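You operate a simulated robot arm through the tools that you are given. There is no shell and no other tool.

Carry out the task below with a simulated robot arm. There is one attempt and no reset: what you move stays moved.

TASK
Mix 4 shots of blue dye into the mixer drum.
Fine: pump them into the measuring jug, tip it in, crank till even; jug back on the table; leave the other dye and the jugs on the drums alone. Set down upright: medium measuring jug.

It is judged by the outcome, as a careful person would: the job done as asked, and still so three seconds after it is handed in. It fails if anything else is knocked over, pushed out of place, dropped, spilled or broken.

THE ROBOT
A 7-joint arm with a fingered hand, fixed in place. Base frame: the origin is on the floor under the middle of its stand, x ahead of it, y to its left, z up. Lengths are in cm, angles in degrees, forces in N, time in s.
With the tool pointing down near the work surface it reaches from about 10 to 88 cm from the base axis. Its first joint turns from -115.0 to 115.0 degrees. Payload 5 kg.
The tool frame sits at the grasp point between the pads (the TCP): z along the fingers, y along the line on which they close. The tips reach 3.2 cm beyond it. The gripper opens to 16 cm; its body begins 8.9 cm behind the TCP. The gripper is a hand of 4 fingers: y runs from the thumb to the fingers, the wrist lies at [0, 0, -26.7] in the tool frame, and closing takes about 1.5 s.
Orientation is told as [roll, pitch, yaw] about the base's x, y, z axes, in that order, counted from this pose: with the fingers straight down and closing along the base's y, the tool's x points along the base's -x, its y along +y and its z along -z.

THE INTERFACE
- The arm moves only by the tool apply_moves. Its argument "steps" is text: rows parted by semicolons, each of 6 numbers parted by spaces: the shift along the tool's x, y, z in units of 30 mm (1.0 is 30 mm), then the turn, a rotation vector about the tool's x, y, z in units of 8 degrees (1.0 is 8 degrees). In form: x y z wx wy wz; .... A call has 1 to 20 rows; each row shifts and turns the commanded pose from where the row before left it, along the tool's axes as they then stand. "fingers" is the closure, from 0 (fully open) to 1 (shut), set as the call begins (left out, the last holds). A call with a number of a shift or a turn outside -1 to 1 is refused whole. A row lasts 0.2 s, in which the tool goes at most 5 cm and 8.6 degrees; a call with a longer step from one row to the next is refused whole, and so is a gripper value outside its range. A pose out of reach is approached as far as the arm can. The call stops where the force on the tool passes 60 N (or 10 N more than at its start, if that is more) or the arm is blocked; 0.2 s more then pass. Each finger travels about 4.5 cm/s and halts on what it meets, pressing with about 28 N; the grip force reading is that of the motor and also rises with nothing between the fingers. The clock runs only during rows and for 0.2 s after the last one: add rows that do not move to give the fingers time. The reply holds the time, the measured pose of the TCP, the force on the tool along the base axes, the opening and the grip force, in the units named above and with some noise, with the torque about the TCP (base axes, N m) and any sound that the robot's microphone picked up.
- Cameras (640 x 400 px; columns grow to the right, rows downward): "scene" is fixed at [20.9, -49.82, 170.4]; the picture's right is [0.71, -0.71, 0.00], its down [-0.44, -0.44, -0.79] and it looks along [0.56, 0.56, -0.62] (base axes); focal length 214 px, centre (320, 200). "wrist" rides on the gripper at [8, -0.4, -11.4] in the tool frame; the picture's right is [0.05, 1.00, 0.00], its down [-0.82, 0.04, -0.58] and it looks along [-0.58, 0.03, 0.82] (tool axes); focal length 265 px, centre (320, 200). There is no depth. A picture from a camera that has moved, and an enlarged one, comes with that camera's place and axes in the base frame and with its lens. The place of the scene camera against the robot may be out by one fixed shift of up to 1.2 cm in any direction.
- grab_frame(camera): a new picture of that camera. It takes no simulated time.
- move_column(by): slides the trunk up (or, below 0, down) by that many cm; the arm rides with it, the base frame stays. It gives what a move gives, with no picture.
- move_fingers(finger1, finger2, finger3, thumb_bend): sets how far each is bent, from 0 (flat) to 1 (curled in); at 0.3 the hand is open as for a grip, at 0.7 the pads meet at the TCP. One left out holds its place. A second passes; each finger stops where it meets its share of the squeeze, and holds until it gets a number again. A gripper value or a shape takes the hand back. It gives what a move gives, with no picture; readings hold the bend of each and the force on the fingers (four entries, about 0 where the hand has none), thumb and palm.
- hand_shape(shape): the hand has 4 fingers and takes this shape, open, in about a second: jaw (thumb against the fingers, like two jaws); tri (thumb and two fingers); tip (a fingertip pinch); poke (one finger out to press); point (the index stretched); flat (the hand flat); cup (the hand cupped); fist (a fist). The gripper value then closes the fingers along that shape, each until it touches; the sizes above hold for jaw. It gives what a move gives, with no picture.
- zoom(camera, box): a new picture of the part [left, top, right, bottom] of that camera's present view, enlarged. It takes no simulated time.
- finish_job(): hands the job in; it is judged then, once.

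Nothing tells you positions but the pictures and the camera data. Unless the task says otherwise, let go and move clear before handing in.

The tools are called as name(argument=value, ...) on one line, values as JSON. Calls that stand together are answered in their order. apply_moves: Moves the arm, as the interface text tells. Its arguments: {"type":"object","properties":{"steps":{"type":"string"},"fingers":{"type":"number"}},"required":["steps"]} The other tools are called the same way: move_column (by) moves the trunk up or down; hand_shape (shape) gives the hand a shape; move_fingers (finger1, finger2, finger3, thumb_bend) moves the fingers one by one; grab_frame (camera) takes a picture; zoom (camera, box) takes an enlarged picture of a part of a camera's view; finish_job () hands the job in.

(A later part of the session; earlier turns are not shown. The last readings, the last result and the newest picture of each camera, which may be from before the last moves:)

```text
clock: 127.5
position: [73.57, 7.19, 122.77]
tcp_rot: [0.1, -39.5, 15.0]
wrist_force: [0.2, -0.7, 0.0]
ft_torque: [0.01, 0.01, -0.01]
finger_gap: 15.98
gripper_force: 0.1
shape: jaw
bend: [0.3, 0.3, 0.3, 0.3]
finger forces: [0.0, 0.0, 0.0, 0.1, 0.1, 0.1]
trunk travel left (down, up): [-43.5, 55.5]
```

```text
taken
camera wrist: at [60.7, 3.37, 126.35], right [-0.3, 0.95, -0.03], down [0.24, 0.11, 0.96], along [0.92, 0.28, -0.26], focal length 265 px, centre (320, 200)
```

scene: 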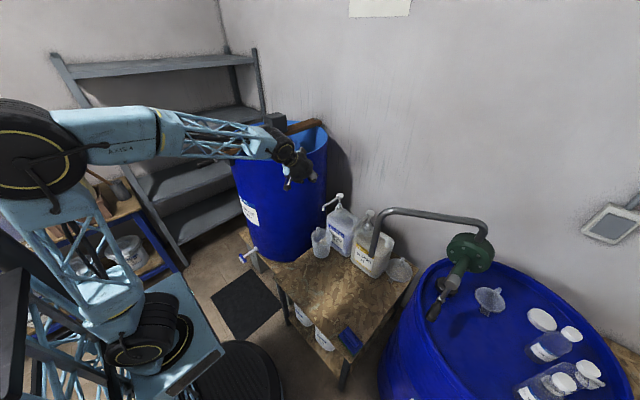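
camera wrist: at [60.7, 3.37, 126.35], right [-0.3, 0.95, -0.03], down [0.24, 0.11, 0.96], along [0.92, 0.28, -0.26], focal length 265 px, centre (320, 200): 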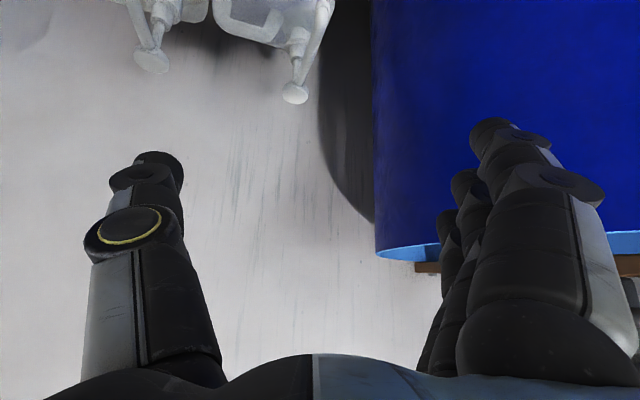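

apply_moves(steps="0.257 0 -0.212 0 0 0;0 0 0 0 0 0")

move_column(by=-40)

grab_frame(camera="wrist")

zoom(camera="scene", box=[290, 185, 380, 275])

```text
clock: 128.1
position: [72.54, 6.69, 122.69]
tcp_rot: [0.1, -39.5, 15.1]
wrist_force: [-0.6, 0.3, 0.1]
ft_torque: [0.04, -0.02, 0.02]
finger_gap: 15.99
gripper_force: 0.2
shape: jaw
bend: [0.3, 0.3, 0.3, 0.3]
finger forces: [0.1, 0.0, 0.0, 0.0, 0.0, 0.1]
trunk travel left (down, up): [-43.5, 55.5]
```

```text
clock: 132.0
position: [72.71, 6.93, 82.71]
tcp_rot: [0.0, -39.5, 15.0]
wrist_force: [-0.6, -0.2, 0.5]
ft_torque: [-0.02, -0.01, 0.0]
finger_gap: 16.02
gripper_force: 0.0
shape: jaw
bend: [0.3, 0.3, 0.3, 0.3]
finger forces: [0.0, 0.0, 0.1, 0.1, 0.1, 0.0]
trunk travel left (down, up): [-3.5, 95.5]
```

```text
taken
camera wrist: at [59.79, 3.05, 86.31], right [-0.3, 0.95, -0.03], down [0.24, 0.11, 0.96], along [0.92, 0.28, -0.26], focal length 265 px, centre (320, 200)
```

wrist: 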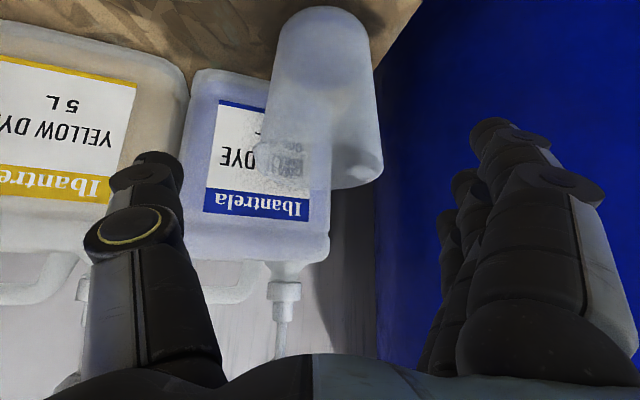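

```text
4.44 times, centred on (335, 230) of scene
camera zoom: at [20.9, -49.82, 170.4], right [0.71, -0.71, 0.0], down [-0.44, -0.44, -0.79], along [0.56, 0.56, -0.62], focal length 953 px, centre (253, 67)
```

zoom: 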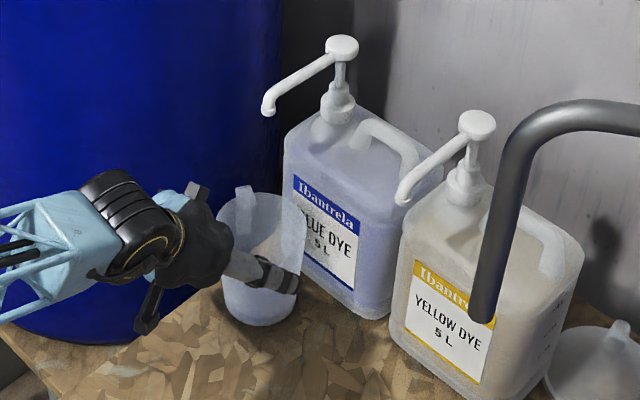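

The jug is exactly where I left it. I'll slide forward along the tool axis to the same grasp pose and close the hand.

apply_moves(steps="0 0.01 0.78 0 0 0;0 0.01 0.78 0 0 0;0 0.01 0.78 0 0 0;0 0.01 0.78 0 0 0;0 0.01 0.78 0 0 0;0 0.01 0.78 0 0 0;0 0 0 0 0 0")

grab_frame(camera="wrist")

```text
clock: 133.6
position: [81.2, 9.3, 71.86]
tcp_rot: [0.1, -39.4, 15.0]
wrist_force: [0.1, -0.5, 0.1]
ft_torque: [0.01, 0.01, 0.0]
finger_gap: 16.0
gripper_force: 0.1
shape: jaw
bend: [0.3, 0.3, 0.3, 0.3]
finger forces: [0.0, 0.1, 0.1, 0.0, 0.0, 0.0]
trunk travel left (down, up): [-3.5, 95.5]
```

```text
taken
camera wrist: at [68.41, 5.6, 75.43], right [-0.3, 0.95, -0.03], down [0.24, 0.11, 0.96], along [0.92, 0.28, -0.26], focal length 265 px, centre (320, 200)
```

wrist: 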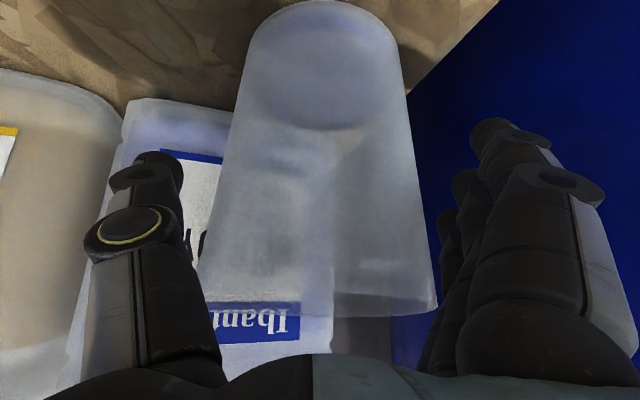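

The dye is visible as a tinted layer at the bottom of the jug. Closing the hand gently.

apply_moves(steps="0 0 0 0 0 0;0 0 0 0 0 0;0 0 0 0 0 0;0 0 0 0 0 0;0 0 0 0 0 0", fingers=0.28)

apply_moves(steps="0 0 0 0 0 0;0 0 0 0 0 0;0 0 0 0 0 0;0 0 0 0 0 0", fingers=0.45)

grab_frame(camera="wrist")

```text
clock: 134.8
position: [81.32, 9.34, 71.83]
tcp_rot: [0.1, -39.5, 14.9]
wrist_force: [0.4, 0.8, 0.4]
ft_torque: [0.02, -0.01, 0.02]
finger_gap: 11.57
gripper_force: 0.1
shape: jaw
bend: [0.65, 0.65, 0.65, 0.62]
finger forces: [0.1, 0.0, 0.0, 0.0, 0.1, 0.1]
trunk travel left (down, up): [-3.5, 95.5]
```

```text
clock: 135.8
position: [81.28, 9.38, 71.79]
tcp_rot: [0.2, -39.5, 15.0]
wrist_force: [-1.1, -0.5, -0.2]
ft_torque: [-0.06, 0.02, -0.02]
finger_gap: 9.94
gripper_force: 27.9
shape: jaw
bend: [0.72, 0.69, 0.7, 0.68]
finger forces: [7.5, 8.2, 8.3, 0.0, 24.7, 0.1]
trunk travel left (down, up): [-3.5, 95.5]
```

```text
taken
camera wrist: at [68.4, 5.58, 75.44], right [-0.3, 0.95, -0.03], down [0.24, 0.11, 0.96], along [0.92, 0.28, -0.26], focal length 265 px, centre (320, 200)
```

wrist: 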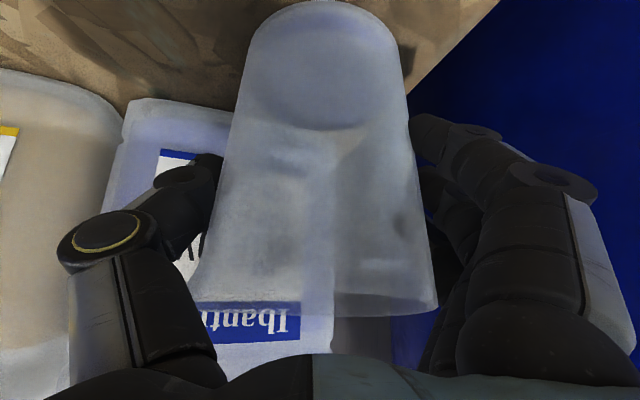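

Firm hold again. I'll lift 4 cm with the trunk, then back out from under the spout smoothly.

move_column(by=4)

apply_moves(steps="0.2 0 -0.165 0 0 0;0.4 0 -0.33 0 0 0;0.45 0 -0.37 0 0 0;0.45 0 -0.37 0 0 0;0.45 0 -0.37 0 0 0;0.45 0 -0.37 0 0 0;0.3 0 -0.247 0 0 0;0.15 0 -0.124 0 0 0;0 0 0 0 0 0")

zoom(camera="scene", box=[270, 180, 390, 290])

```text
clock: 136.6
position: [81.22, 9.3, 75.78]
tcp_rot: [0.1, -39.5, 15.1]
wrist_force: [0.5, 0.2, -1.7]
ft_torque: [-0.04, 0.04, -0.02]
finger_gap: 9.93
gripper_force: 28.5
shape: jaw
bend: [0.72, 0.69, 0.7, 0.68]
finger forces: [7.6, 8.4, 8.4, 0.1, 24.5, 0.1]
trunk travel left (down, up): [-7.5, 91.5]
```

```text
clock: 138.6
position: [70.45, 6.38, 75.8]
tcp_rot: [0.1, -39.5, 14.9]
wrist_force: [-0.1, 0.6, -2.3]
ft_torque: [-0.03, 0.06, 0.01]
finger_gap: 9.93
gripper_force: 28.3
shape: jaw
bend: [0.72, 0.69, 0.7, 0.68]
finger forces: [7.7, 8.4, 8.5, 0.0, 24.5, 0.0]
trunk travel left (down, up): [-7.5, 91.5]
```

```text
3.64 times, centred on (330, 235) of scene
camera zoom: at [20.9, -49.82, 170.4], right [0.71, -0.71, 0.0], down [-0.44, -0.44, -0.79], along [0.56, 0.56, -0.62], focal length 780 px, centre (284, 73)
```

zoom: 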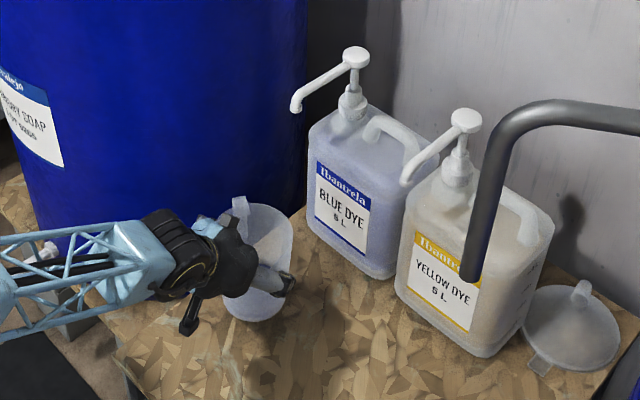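

Clear of the spout. Now I'll raise the trunk to bring the jug above drum-rim height.

move_column(by=38)

move_column(by=37)

grab_frame(camera="wrist")

grab_frame(camera="scene")

```text
clock: 142.3
position: [70.45, 6.42, 113.84]
tcp_rot: [0.0, -39.5, 15.0]
wrist_force: [0.5, -0.2, -1.9]
ft_torque: [-0.03, 0.03, -0.05]
finger_gap: 9.91
gripper_force: 27.9
shape: jaw
bend: [0.72, 0.69, 0.7, 0.68]
finger forces: [7.8, 8.4, 8.5, 0.1, 24.4, 0.1]
trunk travel left (down, up): [-45.5, 53.5]
```

```text
clock: 145.8
position: [70.47, 6.45, 150.8]
tcp_rot: [0.1, -39.5, 15.0]
wrist_force: [-1.7, 0.2, -2.3]
ft_torque: [-0.03, 0.04, 0.03]
finger_gap: 9.91
gripper_force: 27.5
shape: jaw
bend: [0.72, 0.69, 0.7, 0.68]
finger forces: [7.7, 8.4, 8.5, 0.1, 24.5, 0.1]
trunk travel left (down, up): [-82.5, 16.5]
```

```text
taken
camera wrist: at [57.56, 2.64, 154.41], right [-0.3, 0.95, -0.03], down [0.24, 0.11, 0.96], along [0.92, 0.28, -0.26], focal length 265 px, centre (320, 200)
```

wrist: 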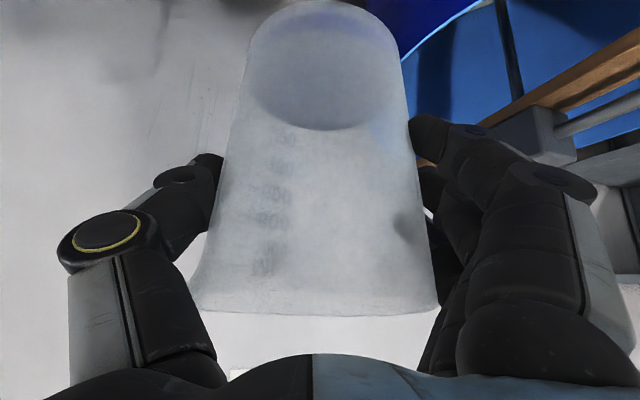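

```text
taken
```

scene: 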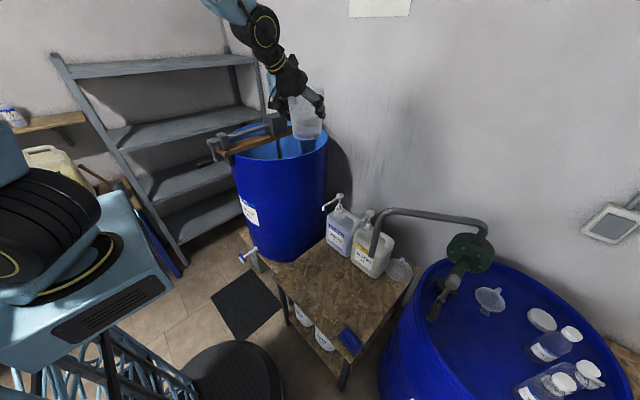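

The jug is level with the dye inside. I'll go 4 cm higher for clearance over the gearbox, then carry it over the drum opening, turning the hand gradually.

move_column(by=4)

apply_moves(steps="-0.213 0.670 0.176 0.159 0 0.193;-0.195 0.679 0.161 0.159 0 0.193;-0.177 0.688 0.146 0.159 0 0.193;-0.158 0.695 0.130 0.159 0 0.193;-0.139 0.702 0.115 0.159 0 0.193;-0.120 0.708 0.099 0.159 0 0.193;-0.101 0.713 0.084 0.159 0 0.193;-0.082 0.717 0.068 0.159 0 0.193;0 0 0 0 0 0")

grab_frame(camera="scene")

grab_frame(camera="wrist")

```text
clock: 146.7
position: [70.41, 6.44, 154.84]
tcp_rot: [0.1, -39.5, 15.0]
wrist_force: [0.6, -0.3, -2.6]
ft_torque: [-0.02, 0.08, 0.0]
finger_gap: 9.91
gripper_force: 28.4
shape: jaw
bend: [0.72, 0.69, 0.7, 0.68]
finger forces: [7.6, 8.4, 8.5, 0.0, 24.5, 0.1]
trunk travel left (down, up): [-86.5, 12.5]
```

```text
clock: 148.7
position: [72.54, 23.52, 154.8]
tcp_rot: [0.1, -39.6, -1.0]
wrist_force: [0.0, 0.0, -1.4]
ft_torque: [-0.02, 0.06, 0.05]
finger_gap: 9.9
gripper_force: 27.7
shape: jaw
bend: [0.72, 0.69, 0.7, 0.68]
finger forces: [7.8, 8.6, 8.6, 0.1, 24.8, 0.0]
trunk travel left (down, up): [-86.5, 12.5]
```

```text
taken
```

scene: 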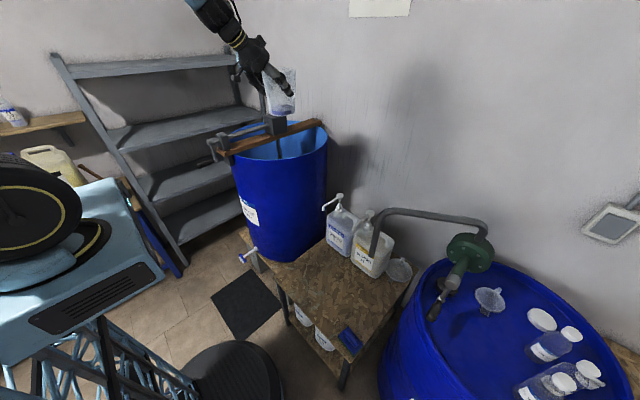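

```text
taken
camera wrist: at [59.05, 23.52, 158.44], right [-0.02, 1.0, -0.03], down [0.26, 0.04, 0.96], along [0.96, 0.01, -0.26], focal length 265 px, centre (320, 200)
```

wrist: 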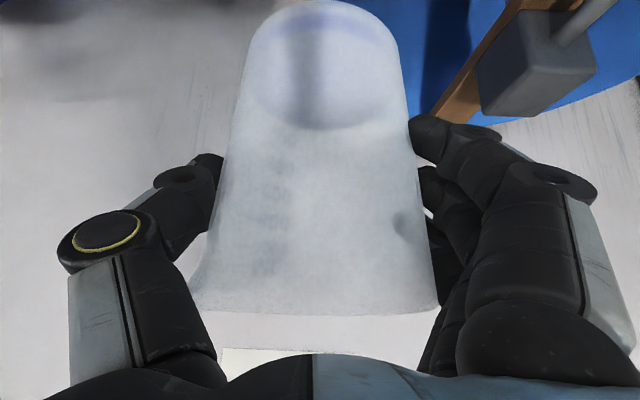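

The jug is over the drum's near side, upright. Refined estimates put the drum centre near (86, 50), radius about 27 and rim z about 124. I'll continue to the pouring position around (77, 40).

apply_moves(steps="-0.137 0.703 0.113 0.159 0 0.193;-0.118 0.709 0.097 0.159 0 0.193;-0.099 0.714 0.082 0.159 0 0.193;-0.080 0.718 0.066 0.159 0 0.193;-0.060 0.721 0.050 0.159 0 0.193;-0.041 0.723 0.034 0.159 0 0.193;-0.021 0.725 0.018 0.159 0 0.193;-0.002 0.725 0.001 0.159 0 0.193;0 0 0 0 0 0")

grab_frame(camera="scene")

grab_frame(camera="wrist")

zoom(camera="scene", box=[180, 20, 340, 180])

```text
clock: 150.7
position: [77.33, 40.57, 155.11]
tcp_rot: [0.2, -39.5, -17.1]
wrist_force: [-0.6, -0.8, -2.5]
ft_torque: [0.04, 0.08, 0.03]
finger_gap: 9.9
gripper_force: 28.0
shape: jaw
bend: [0.72, 0.69, 0.7, 0.68]
finger forces: [7.8, 8.5, 8.5, 0.0, 24.8, 0.1]
trunk travel left (down, up): [-86.5, 12.5]
```

```text
taken
```

scene: 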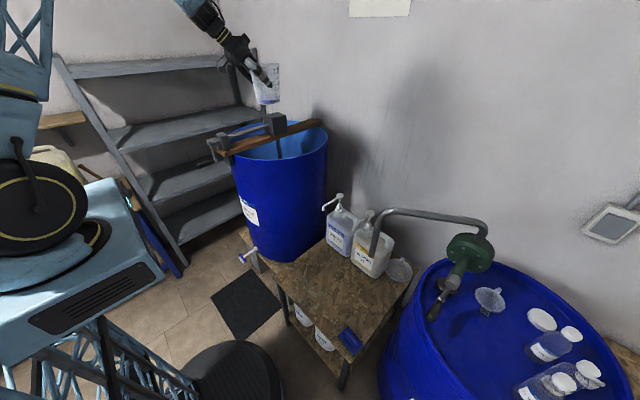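

```text
taken
camera wrist: at [64.27, 44.13, 158.78], right [0.25, 0.97, -0.03], down [0.26, -0.04, 0.96], along [0.93, -0.25, -0.26], focal length 265 px, centre (320, 200)
```

wrist: 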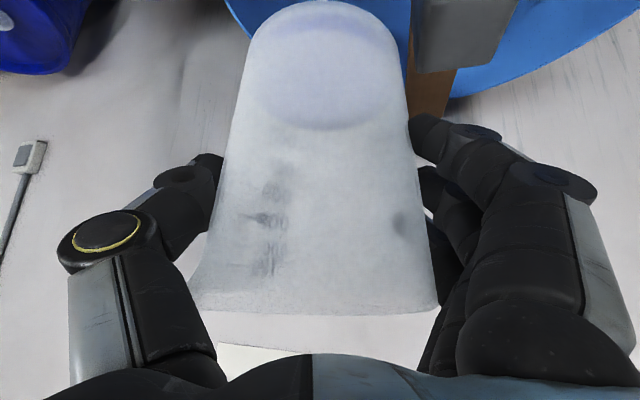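

```text
2.50 times, centred on (260, 100) of scene
camera zoom: at [20.9, -49.82, 170.4], right [0.71, -0.71, 0.0], down [-0.44, -0.44, -0.79], along [0.56, 0.56, -0.62], focal length 536 px, centre (470, 450)
```

zoom: 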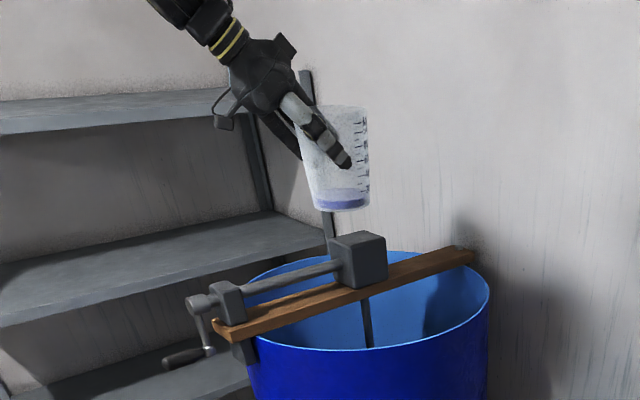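

The jug is over the opening on the near side of the bar, with the dye visible at its base. I'll tip it towards -y in stages, checking that the pose holds at each stage.

apply_moves(steps="0 0 0 -0.559 0.194 0.461;0 0 0 -0.559 0.194 0.461;0 0 0 -0.559 0.194 0.461;0 0 0 -0.559 0.194 0.461;0 0 0 -0.559 0.194 0.461;0 0 0 0 0 0")

zoom(camera="scene", box=[180, 20, 340, 180])

```text
clock: 152.1
position: [77.16, 40.65, 154.82]
tcp_rot: [33.0, -26.8, -35.3]
wrist_force: [-0.5, 0.1, -2.8]
ft_torque: [-0.04, 0.04, -0.01]
finger_gap: 9.91
gripper_force: 28.3
shape: jaw
bend: [0.72, 0.69, 0.7, 0.68]
finger forces: [7.7, 8.4, 8.4, 0.0, 25.3, 0.0]
trunk travel left (down, up): [-86.5, 12.5]
```

```text
2.50 times, centred on (260, 100) of scene
camera zoom: at [20.9, -49.82, 170.4], right [0.71, -0.71, 0.0], down [-0.44, -0.44, -0.79], along [0.56, 0.56, -0.62], focal length 536 px, centre (470, 450)
```

zoom: 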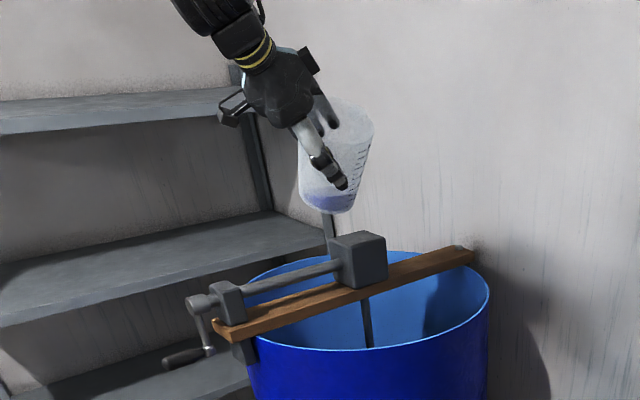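

apply_moves(steps="0 0 0 -0.559 0.194 0.461;0 0 0 -0.559 0.194 0.461;0 0 0 -0.559 0.194 0.461;0 0 0 -0.559 0.194 0.461;0 0 0 0 0 0")

zoom(camera="scene", box=[180, 20, 340, 180])

```text
clock: 153.3
position: [76.99, 40.54, 154.85]
tcp_rot: [53.2, -12.2, -42.1]
wrist_force: [-0.5, 0.9, -1.8]
ft_torque: [-0.07, 0.02, -0.02]
finger_gap: 9.89
gripper_force: 28.1
shape: jaw
bend: [0.72, 0.69, 0.7, 0.68]
finger forces: [7.7, 8.4, 8.4, 0.0, 25.7, 0.0]
trunk travel left (down, up): [-86.5, 12.5]
```

```text
2.50 times, centred on (260, 100) of scene
camera zoom: at [20.9, -49.82, 170.4], right [0.71, -0.71, 0.0], down [-0.44, -0.44, -0.79], along [0.56, 0.56, -0.62], focal length 536 px, centre (470, 450)
```

zoom: 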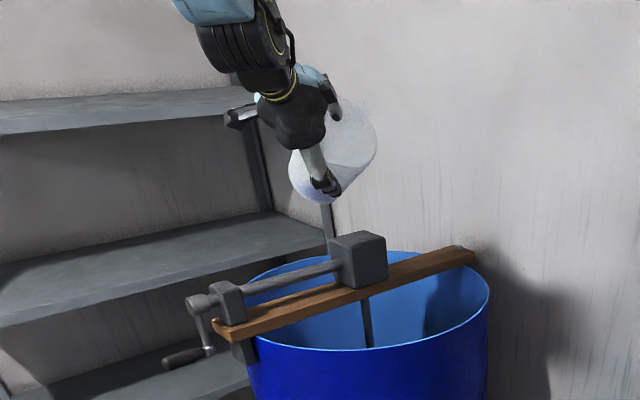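

apply_moves(steps="0 0 0 -0.559 0.194 0.461;0 0 0 -0.559 0.194 0.461;0 0 0 -0.559 0.194 0.461;0 0 0 0 0 0")

zoom(camera="scene", box=[180, 20, 340, 180])

```text
clock: 154.3
position: [76.94, 40.72, 154.89]
tcp_rot: [66.7, -0.3, -43.6]
wrist_force: [-0.5, 0.1, -1.6]
ft_torque: [-0.09, 0.05, -0.02]
finger_gap: 9.88
gripper_force: 28.6
shape: jaw
bend: [0.72, 0.69, 0.7, 0.68]
finger forces: [7.5, 8.3, 8.3, 0.0, 25.8, 0.0]
trunk travel left (down, up): [-86.5, 12.5]
```

```text
2.50 times, centred on (260, 100) of scene
camera zoom: at [20.9, -49.82, 170.4], right [0.71, -0.71, 0.0], down [-0.44, -0.44, -0.79], along [0.56, 0.56, -0.62], focal length 536 px, centre (470, 450)
```

zoom: 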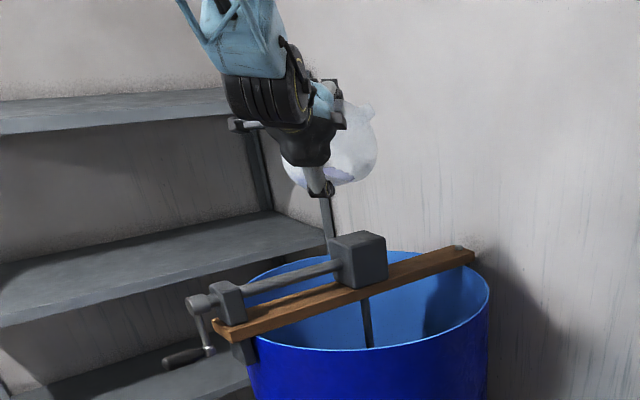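

apply_moves(steps="0 0 0 -0.559 0.194 0.461;0 0 0 -0.559 0.194 0.461;0 0 0 0 0 0;0 0 0 0 0 0")

zoom(camera="scene", box=[180, 20, 340, 180])

grab_frame(camera="wrist")

```text
clock: 155.3
position: [77.25, 40.42, 154.98]
tcp_rot: [75.9, 7.7, -43.2]
wrist_force: [0.4, 0.1, -2.1]
ft_torque: [-0.04, 0.06, 0.03]
finger_gap: 9.92
gripper_force: 27.8
shape: jaw
bend: [0.72, 0.69, 0.7, 0.68]
finger forces: [7.6, 8.2, 8.3, 0.0, 25.7, 0.1]
trunk travel left (down, up): [-86.5, 12.5]
```

```text
2.50 times, centred on (260, 100) of scene
camera zoom: at [20.9, -49.82, 170.4], right [0.71, -0.71, 0.0], down [-0.44, -0.44, -0.79], along [0.56, 0.56, -0.62], focal length 536 px, centre (470, 450)
```

zoom: 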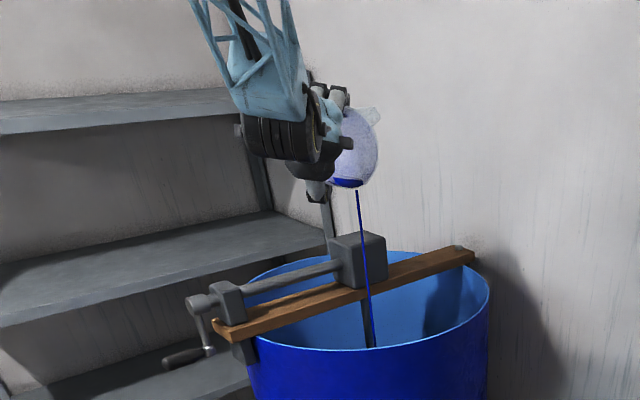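

```text
taken
camera wrist: at [64.0, 37.69, 158.23], right [0.23, 0.12, 0.97], down [0.23, -0.97, 0.07], along [0.95, 0.21, -0.25], focal length 265 px, centre (320, 200)
```

wrist: 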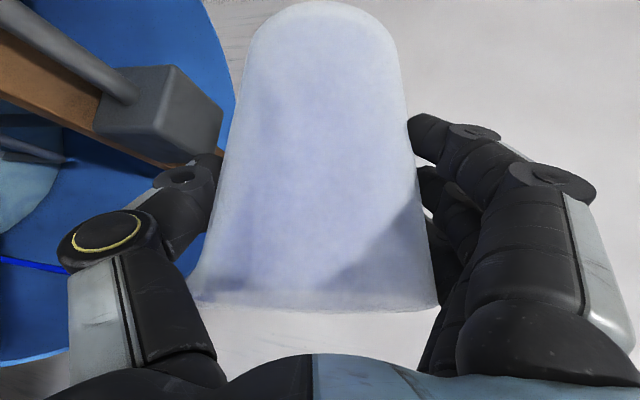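

The stream is falling inside the drum, behind the near rim. I'll hold, then continue tipping slowly to empty the jug.

apply_moves(steps="0 0 0 0 0 0;0 0 0 0 0 0;0 0 0 0 0 0;0 0 0 0 0 0;0 0 0 0 0 0;0 0 0 -0.373 0.129 0.307;0 0 0 0 0 0;0 0 0 0 0 0;0 0 0 -0.373 0.129 0.307;0 0 0 0 0 0;0 0 0 0 0 0")

zoom(camera="scene", box=[180, 20, 340, 180])

```text
clock: 157.7
position: [77.22, 40.38, 154.94]
tcp_rot: [81.9, 13.0, -42.1]
wrist_force: [0.0, -0.3, -1.0]
ft_torque: [-0.04, 0.03, -0.01]
finger_gap: 9.91
gripper_force: 27.6
shape: jaw
bend: [0.72, 0.69, 0.7, 0.68]
finger forces: [7.7, 8.4, 8.4, 0.0, 25.5, 0.0]
trunk travel left (down, up): [-86.5, 12.5]
```

```text
2.50 times, centred on (260, 100) of scene
camera zoom: at [20.9, -49.82, 170.4], right [0.71, -0.71, 0.0], down [-0.44, -0.44, -0.79], along [0.56, 0.56, -0.62], focal length 536 px, centre (470, 450)
```

zoom: 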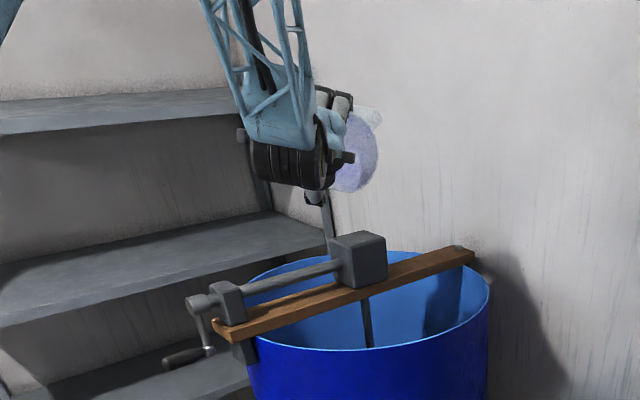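

The stream has ended. I'll tip further to drain the last drops and wait.

apply_moves(steps="0 0 0 -0.559 0.194 0.461;0 0 0 0 0 0;0 0 0 -0.559 0.194 0.461;0 0 0 0 0 0;0 0 0 -0.559 0.194 0.461;0 0 0 0 0 0;0 0 0 0 0 0;0 0 0 0 0 0;0 0 0 0 0 0;0 0 0 0 0 0;0 0 0 0 0 0;0 0 0 0 0 0")

zoom(camera="scene", box=[180, 20, 340, 180])

grab_frame(camera="wrist")

```text
clock: 160.3
position: [77.19, 40.4, 154.88]
tcp_rot: [96.9, 24.0, -37.3]
wrist_force: [-0.4, -0.6, -1.3]
ft_torque: [-0.03, 0.04, 0.0]
finger_gap: 9.88
gripper_force: 28.1
shape: jaw
bend: [0.72, 0.69, 0.7, 0.68]
finger forces: [7.6, 8.3, 8.6, 0.1, 25.2, 0.0]
trunk travel left (down, up): [-86.5, 12.5]
```

```text
2.50 times, centred on (260, 100) of scene
camera zoom: at [20.9, -49.82, 170.4], right [0.71, -0.71, 0.0], down [-0.44, -0.44, -0.79], along [0.56, 0.56, -0.62], focal length 536 px, centre (470, 450)
```

zoom: 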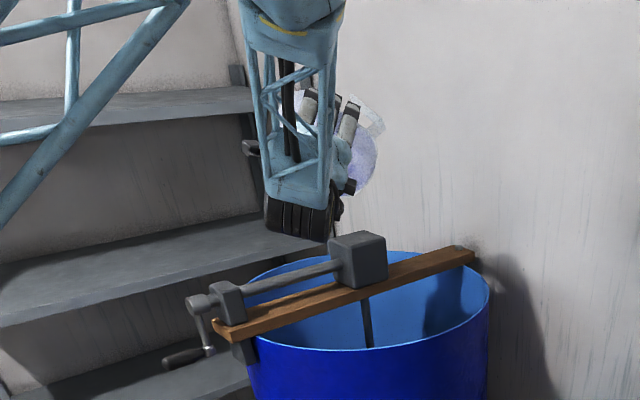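

```text
taken
camera wrist: at [63.9, 36.53, 156.46], right [0.21, -0.31, 0.93], down [0.23, -0.9, -0.36], along [0.95, 0.29, -0.12], focal length 265 px, centre (320, 200)
```

wrist: 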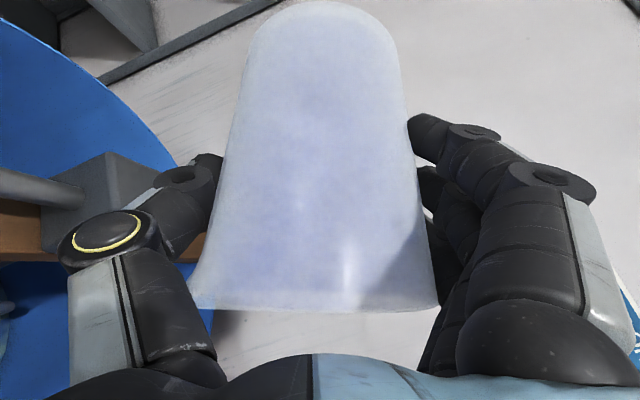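

The jug is drained. I'll turn it back upright the same way, still over the drum.

apply_moves(steps="0 0 0 0.569 -0.197 -0.469;0 0 0 0.569 -0.197 -0.469;0 0 0 0.569 -0.197 -0.469;0 0 0 0.569 -0.197 -0.469;0 0 0 0.569 -0.197 -0.469;0 0 0 0.569 -0.197 -0.469;0 0 0 0.569 -0.197 -0.469;0 0 0 0.569 -0.197 -0.469;0 0 0 0.569 -0.197 -0.469;0 0 0 0.569 -0.197 -0.469;0 0 0 0.569 -0.197 -0.469;0 0 0 0.569 -0.197 -0.469;0 0 0 0.569 -0.197 -0.469;0 0 0 0.569 -0.197 -0.469;0 0 0 0.569 -0.197 -0.469;0 0 0 0.569 -0.197 -0.469;0 0 0 0.569 -0.197 -0.469;0 0 0 0.569 -0.197 -0.469;0 0 0 0 0 0")

zoom(camera="scene", box=[180, 20, 340, 180])

grab_frame(camera="wrist")

```text
clock: 164.3
position: [77.19, 40.3, 155.03]
tcp_rot: [0.2, -39.5, -17.1]
wrist_force: [0.1, 0.2, -0.6]
ft_torque: [0.01, 0.02, 0.03]
finger_gap: 9.87
gripper_force: 28.3
shape: jaw
bend: [0.72, 0.69, 0.7, 0.68]
finger forces: [7.7, 8.4, 8.5, 0.0, 24.5, 0.0]
trunk travel left (down, up): [-86.5, 12.5]
```

```text
2.50 times, centred on (260, 100) of scene
camera zoom: at [20.9, -49.82, 170.4], right [0.71, -0.71, 0.0], down [-0.44, -0.44, -0.79], along [0.56, 0.56, -0.62], focal length 536 px, centre (470, 450)
```

zoom: 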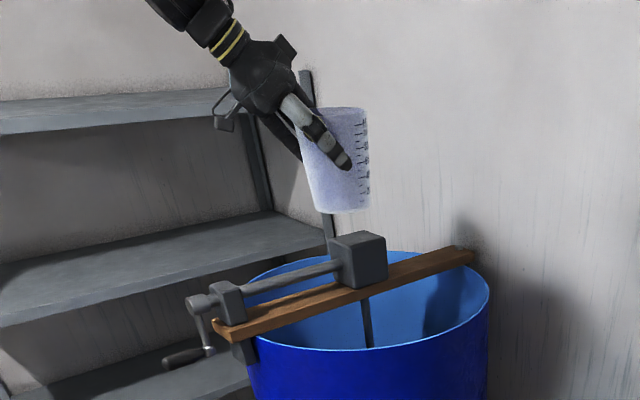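

```text
taken
camera wrist: at [64.22, 44.02, 158.62], right [0.25, 0.97, -0.03], down [0.26, -0.04, 0.96], along [0.93, -0.25, -0.26], focal length 265 px, centre (320, 200)
```

wrist: 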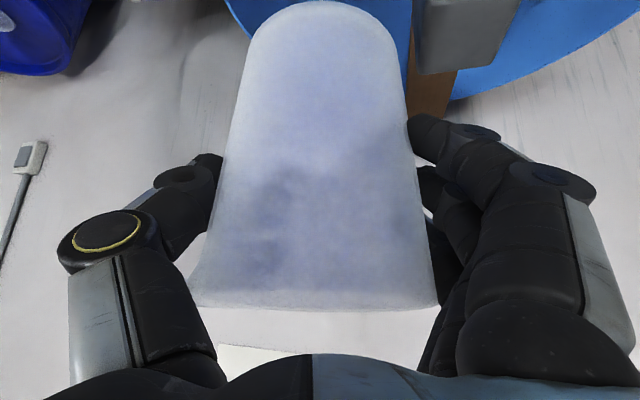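

The jug is empty, with only a faint tint left, and upright again. Now I'll carry it back over the table front along the reverse path.

apply_moves(steps="-0.056 -0.716 0.046 -0.159 0 -0.193;-0.037 -0.719 0.031 -0.159 0 -0.193;-0.018 -0.719 0.015 -0.159 0 -0.193;0.002 -0.720 -0.001 -0.159 0 -0.193;0.021 -0.720 -0.018 -0.159 0 -0.193;0.040 -0.718 -0.033 -0.159 0 -0.193;0.060 -0.716 -0.049 -0.159 0 -0.193;0.079 -0.713 -0.065 -0.159 0 -0.193;0.098 -0.709 -0.081 -0.159 0 -0.193;0.117 -0.704 -0.097 -0.159 0 -0.193;0.136 -0.698 -0.112 -0.159 0 -0.193;0.154 -0.692 -0.127 -0.159 0 -0.193;0.173 -0.684 -0.143 -0.159 0 -0.193;0.191 -0.676 -0.158 -0.159 0 -0.193;0.210 -0.667 -0.173 -0.159 0 -0.193;0.227 -0.657 -0.188 -0.159 0 -0.193;0 0 0 0 0 0")

grab_frame(camera="scene")

```text
clock: 167.9
position: [70.46, 6.6, 154.55]
tcp_rot: [0.3, -39.5, 14.9]
wrist_force: [-0.1, -0.2, -0.8]
ft_torque: [-0.07, 0.03, -0.05]
finger_gap: 9.88
gripper_force: 28.4
shape: jaw
bend: [0.72, 0.69, 0.7, 0.68]
finger forces: [7.7, 8.6, 8.8, 0.0, 24.7, 0.1]
trunk travel left (down, up): [-86.5, 12.5]
```

```text
taken
```

scene: 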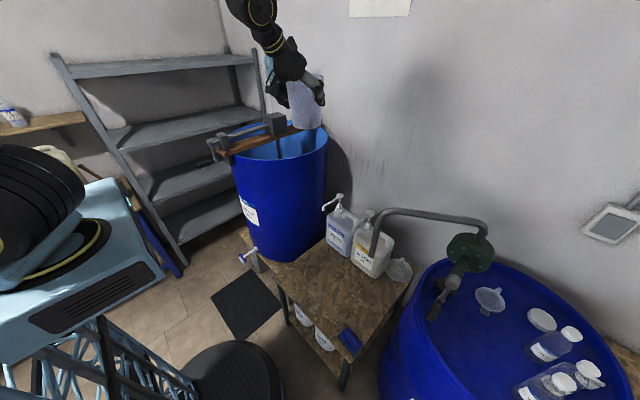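

move_column(by=-40)

move_column(by=-38.5)

zoom(camera="scene", box=[260, 180, 400, 300])

```text
clock: 171.7
position: [70.53, 6.52, 114.64]
tcp_rot: [0.3, -39.6, 14.8]
wrist_force: [0.0, -0.2, -1.3]
ft_torque: [0.0, 0.04, 0.02]
finger_gap: 9.92
gripper_force: 28.4
shape: jaw
bend: [0.72, 0.69, 0.7, 0.68]
finger forces: [7.7, 8.6, 8.8, 0.0, 24.9, 0.0]
trunk travel left (down, up): [-46.5, 52.5]
```

```text
clock: 175.4
position: [70.44, 6.48, 76.11]
tcp_rot: [0.4, -39.5, 14.8]
wrist_force: [0.3, -0.2, -1.1]
ft_torque: [-0.01, 0.03, 0.03]
finger_gap: 9.87
gripper_force: 28.0
shape: jaw
bend: [0.72, 0.69, 0.7, 0.68]
finger forces: [7.7, 8.6, 8.8, 0.0, 24.9, 0.0]
trunk travel left (down, up): [-8.0, 91.0]
```

```text
3.33 times, centred on (330, 240) of scene
camera zoom: at [20.9, -49.82, 170.4], right [0.71, -0.71, 0.0], down [-0.44, -0.44, -0.79], along [0.56, 0.56, -0.62], focal length 715 px, centre (287, 67)
```

zoom: 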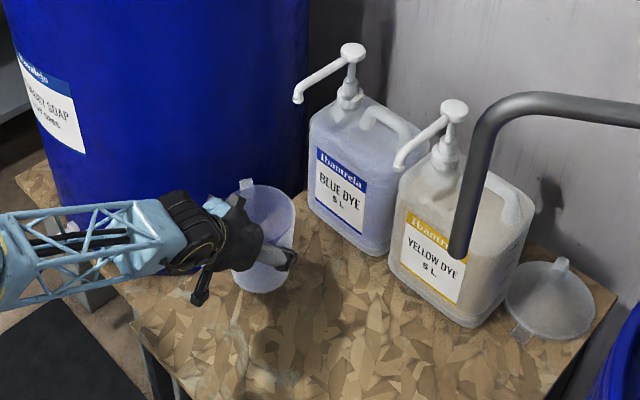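

Lowering the last few centimetres with the trunk, then feeling for the table.

move_column(by=-3.8)

apply_moves(steps="0.032 0 0.039 0 0 0;0.032 0 0.039 0 0 0;0 0 0 0 0 0")

```text
clock: 176.2
position: [70.43, 6.5, 72.44]
tcp_rot: [0.2, -39.5, 14.7]
wrist_force: [-0.3, 0.3, -1.3]
ft_torque: [0.02, 0.03, 0.02]
finger_gap: 9.88
gripper_force: 28.2
shape: jaw
bend: [0.72, 0.69, 0.7, 0.68]
finger forces: [7.7, 8.5, 8.7, 0.0, 24.7, 0.1]
trunk travel left (down, up): [-4.2, 94.8]
```

```text
clock: 177.0
position: [70.46, 6.46, 71.93]
tcp_rot: [0.4, -39.5, 14.8]
wrist_force: [-0.7, -0.5, 0.9]
ft_torque: [0.0, 0.01, 0.0]
finger_gap: 9.87
gripper_force: 27.7
shape: jaw
bend: [0.72, 0.69, 0.7, 0.68]
finger forces: [7.7, 8.7, 8.7, 0.1, 24.8, 0.0]
trunk travel left (down, up): [-4.2, 94.8]
```

apply_moves(steps="0.025 0 0.03 0 0 0;0 0 0 0 0 0")

apply_moves(steps="0 0 0 0 0 0;0 0 0 0 0 0;0 0 0 0 0 0;0 0 0 0 0 0;0 0 0 0 0 0;0 0 0 0 0 0", fingers=0.05)

grab_frame(camera="wrist")

zoom(camera="scene", box=[260, 180, 400, 300])

```text
clock: 177.6
position: [70.4, 6.47, 71.92]
tcp_rot: [0.4, -39.6, 14.8]
wrist_force: [2.5, -0.1, 5.1]
ft_torque: [-0.03, -0.05, 0.0]
finger_gap: 9.85
gripper_force: 28.6
shape: jaw
bend: [0.72, 0.69, 0.7, 0.68]
finger forces: [7.8, 8.3, 8.7, 0.1, 25.1, 0.0]
trunk travel left (down, up): [-4.2, 94.8]
```

```text
clock: 179.0
position: [70.36, 6.48, 71.87]
tcp_rot: [0.3, -39.6, 14.7]
wrist_force: [0.2, 0.0, 0.6]
ft_torque: [0.01, -0.01, 0.02]
finger_gap: 15.17
gripper_force: 0.0
shape: jaw
bend: [0.4, 0.4, 0.4, 0.37]
finger forces: [0.0, 0.1, 0.0, 0.0, 0.0, 0.0]
trunk travel left (down, up): [-4.2, 94.8]
```

```text
taken
camera wrist: at [57.52, 2.69, 75.47], right [-0.3, 0.95, -0.03], down [0.24, 0.1, 0.96], along [0.92, 0.28, -0.26], focal length 265 px, centre (320, 200)
```

wrist: 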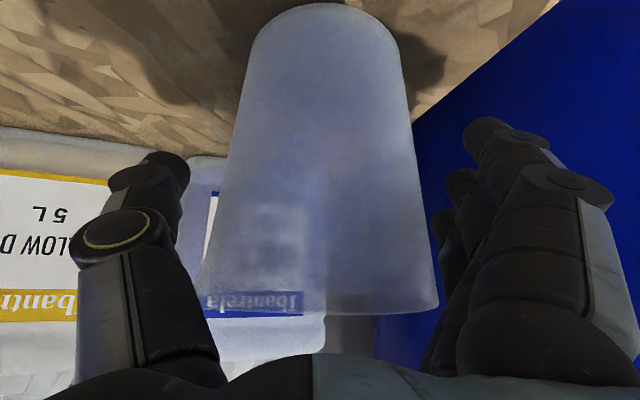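

```text
3.33 times, centred on (330, 240) of scene
camera zoom: at [20.9, -49.82, 170.4], right [0.71, -0.71, 0.0], down [-0.44, -0.44, -0.79], along [0.56, 0.56, -0.62], focal length 715 px, centre (287, 67)
```

zoom: 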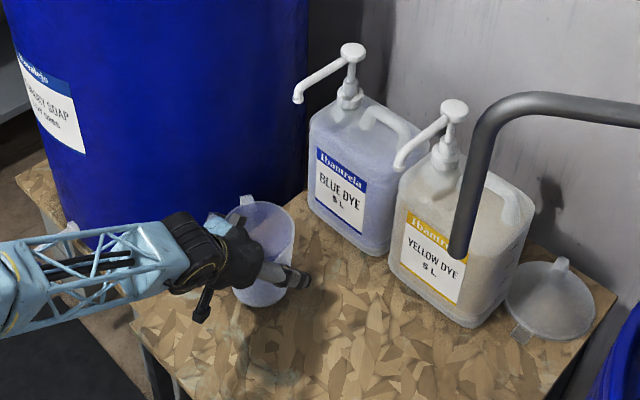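

The jug stands upright on the table. I'll open fully and rise straight up with the trunk, the same way I first came down onto it.

apply_moves(steps="0 0 0 0 0 0;0 0 0 0 0 0;0 0 0 0 0 0", fingers=0)

move_column(by=10)

zoom(camera="scene", box=[260, 180, 400, 300])

grab_frame(camera="wrist")

```text
clock: 179.8
position: [70.44, 6.6, 71.8]
tcp_rot: [0.3, -39.5, 14.8]
wrist_force: [-0.2, -0.3, 0.4]
ft_torque: [0.0, 0.0, 0.02]
finger_gap: 15.99
gripper_force: 0.0
shape: jaw
bend: [0.3, 0.3, 0.3, 0.3]
finger forces: [0.0, 0.0, 0.1, 0.0, 0.0, 0.0]
trunk travel left (down, up): [-4.2, 94.8]
```

```text
clock: 181.2
position: [70.54, 6.48, 81.84]
tcp_rot: [0.4, -39.5, 14.8]
wrist_force: [-0.6, -0.2, -0.2]
ft_torque: [0.0, -0.02, 0.01]
finger_gap: 15.97
gripper_force: 0.0
shape: jaw
bend: [0.3, 0.3, 0.3, 0.3]
finger forces: [0.0, 0.0, 0.0, 0.1, 0.0, 0.0]
trunk travel left (down, up): [-14.2, 84.8]
```

```text
3.33 times, centred on (330, 240) of scene
camera zoom: at [20.9, -49.82, 170.4], right [0.71, -0.71, 0.0], down [-0.44, -0.44, -0.79], along [0.56, 0.56, -0.62], focal length 715 px, centre (287, 67)
```

zoom: 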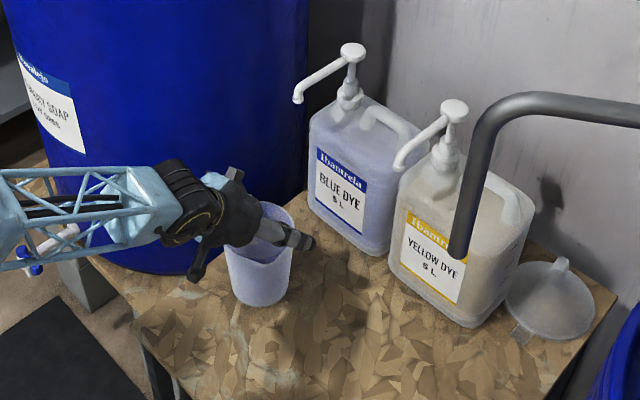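

```text
taken
camera wrist: at [57.52, 2.69, 85.46], right [-0.3, 0.95, -0.03], down [0.24, 0.1, 0.96], along [0.92, 0.28, -0.26], focal length 265 px, centre (320, 200)
```

wrist: 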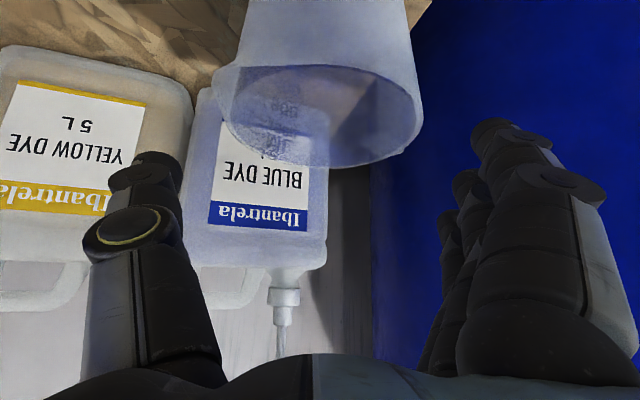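

The jug is safely back on the table. I'll raise the trunk well clear, then go to the crank side with the tool pointing down, as at the start.

move_column(by=40)

move_column(by=36)

apply_moves(steps="0.55 0 -0.45 0 0.82 0;0.6 0 -0.38 0 0.82 0;0.65 0 -0.3 0 0.82 0;0.68 0 -0.2 0 0.82 0;0.7 0 -0.1 0 0.82 0;0.7 0 0 0 0.82 0;0 0 0 0 0 0.92;0 0 0 0 0 0.92;0 0 0 0 0 0")

grab_frame(camera="scene")

grab_frame(camera="wrist")

```text
clock: 185.0
position: [70.38, 6.54, 121.93]
tcp_rot: [0.3, -39.6, 14.8]
wrist_force: [-0.2, -0.8, 0.2]
ft_torque: [0.03, -0.01, -0.01]
finger_gap: 15.98
gripper_force: 0.0
shape: jaw
bend: [0.3, 0.3, 0.3, 0.3]
finger forces: [0.1, 0.1, 0.0, 0.0, 0.0, 0.1]
trunk travel left (down, up): [-54.2, 44.8]
```

```text
clock: 188.5
position: [70.35, 6.4, 157.88]
tcp_rot: [0.4, -39.4, 14.8]
wrist_force: [-0.2, -0.4, 0.3]
ft_torque: [0.05, 0.01, 0.0]
finger_gap: 15.96
gripper_force: 0.0
shape: jaw
bend: [0.3, 0.3, 0.3, 0.3]
finger forces: [0.1, 0.0, 0.0, 0.0, 0.0, 0.0]
trunk travel left (down, up): [-90.2, 8.8]
```

```text
clock: 190.5
position: [57.93, 3.2, 157.15]
tcp_rot: [0.3, -0.1, 0.1]
wrist_force: [-1.0, 1.2, -0.2]
ft_torque: [0.0, 0.0, -0.03]
finger_gap: 15.97
gripper_force: 0.2
shape: jaw
bend: [0.3, 0.3, 0.3, 0.3]
finger forces: [0.0, 0.0, 0.0, 0.0, 0.0, 0.0]
trunk travel left (down, up): [-90.2, 8.8]
```

```text
taken
```

scene: 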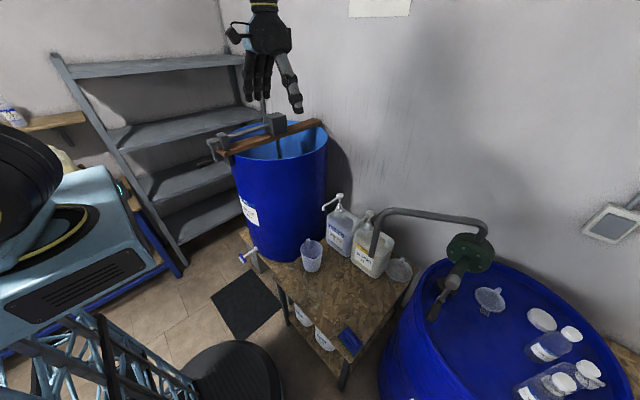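

```text
taken
camera wrist: at [49.9, 2.86, 168.5], right [-0.06, 1.0, 0.0], down [0.81, 0.04, 0.58], along [0.58, 0.04, -0.82], focal length 265 px, centre (320, 200)
```

wrist: 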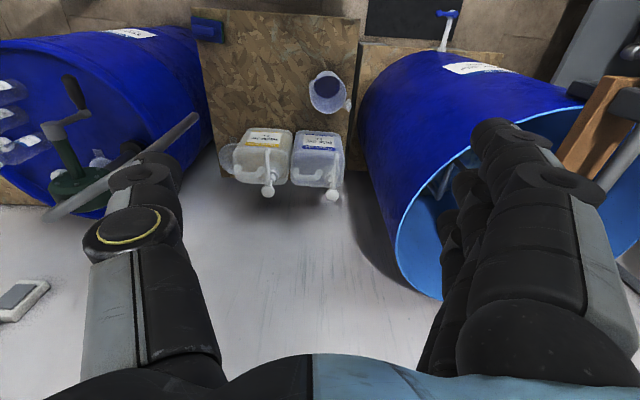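

Next I'll move above the crank area and look at the crank and the drum's contents.

apply_moves(steps="0.42 0.97 -0.14 0 0 0;0.42 0.97 -0.14 0 0 0;0.42 0.97 -0.14 0 0 0;0.42 0.97 -0.14 0 0 0;0.42 0.97 -0.14 0 0 0;0.42 0.97 -0.14 0 0 0;0.42 0.97 -0.14 0 0 0;0.42 0.97 -0.14 0 0 0;0.42 0.97 -0.14 0 0 0;0.42 0.97 -0.14 0 0 0;0.42 0.97 -0.14 0 0 0;0.42 0.97 -0.14 0 0 0;0 0 0 0 0 0")

grab_frame(camera="wrist")

zoom(camera="wrist", box=[250, 60, 450, 340])

zoom(camera="scene", box=[190, 100, 290, 180])

```text
clock: 193.3
position: [42.83, 37.74, 162.39]
tcp_rot: [0.4, -0.1, 0.3]
wrist_force: [0.1, 0.0, 0.7]
ft_torque: [0.07, -0.01, 0.04]
finger_gap: 15.98
gripper_force: 0.0
shape: jaw
bend: [0.3, 0.3, 0.3, 0.3]
finger forces: [0.0, 0.1, 0.0, 0.1, 0.0, 0.0]
trunk travel left (down, up): [-90.2, 8.8]
```

```text
taken
camera wrist: at [34.72, 37.4, 173.79], right [-0.06, 1.0, 0.0], down [0.81, 0.04, 0.58], along [0.58, 0.04, -0.82], focal length 265 px, centre (320, 200)
```

wrist: 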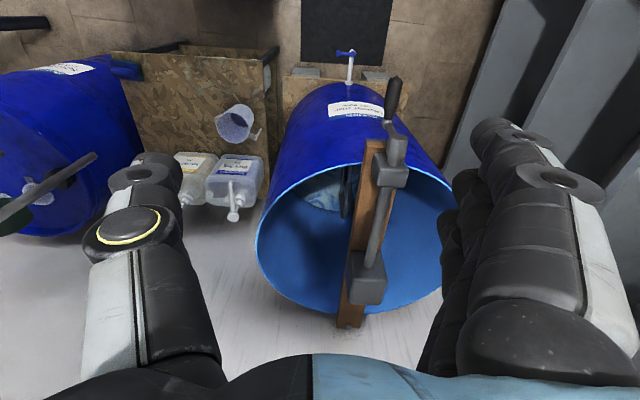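

```text
1.43 times, centred on (350, 200) of wrist
camera zoom: at [34.72, 37.4, 173.79], right [-0.06, 1.0, 0.0], down [0.81, 0.04, 0.58], along [0.58, 0.04, -0.82], focal length 379 px, centre (277, 200)
```

zoom: 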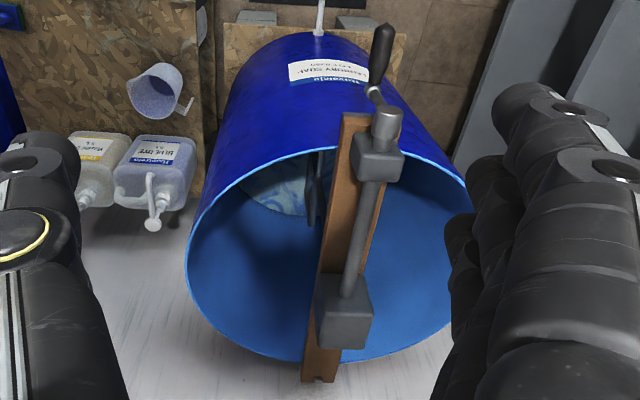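

```text
5.00 times, centred on (240, 140) of scene
camera zoom: at [20.9, -49.82, 170.4], right [0.71, -0.71, 0.0], down [-0.44, -0.44, -0.79], along [0.56, 0.56, -0.62], focal length 1072 px, centre (720, 500)
```

zoom: 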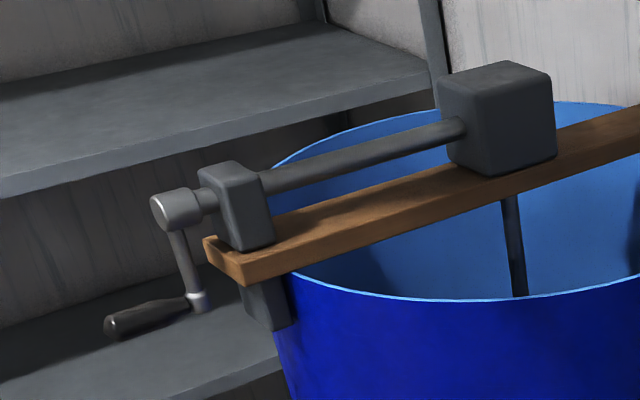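

The drum's contents look streaky, blue on white, so mixing is needed. I'll zoom on the crank and on the liquid.

zoom(camera="wrist", box=[330, 70, 430, 200])

zoom(camera="wrist", box=[290, 160, 370, 230])

```text
3.08 times, centred on (380, 135) of wrist
camera zoom: at [34.72, 37.4, 173.79], right [-0.06, 1.0, 0.0], down [0.81, 0.04, 0.58], along [0.58, 0.04, -0.82], focal length 817 px, centre (135, 400)
```

zoom: 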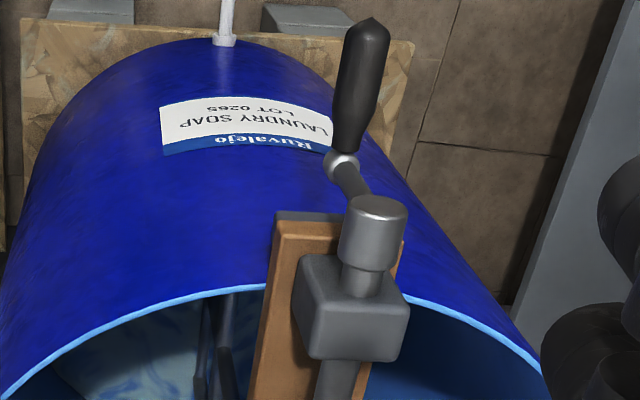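

```text
5.71 times, centred on (330, 195) of wrist
camera zoom: at [34.72, 37.4, 173.79], right [-0.06, 1.0, 0.0], down [0.81, 0.04, 0.58], along [0.58, 0.04, -0.82], focal length 1517 px, centre (263, 229)
```

zoom: 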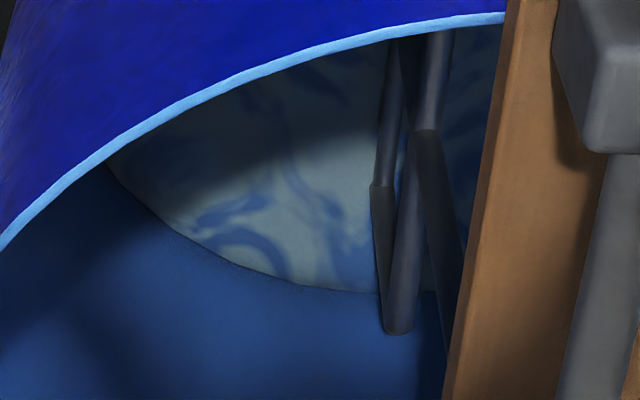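

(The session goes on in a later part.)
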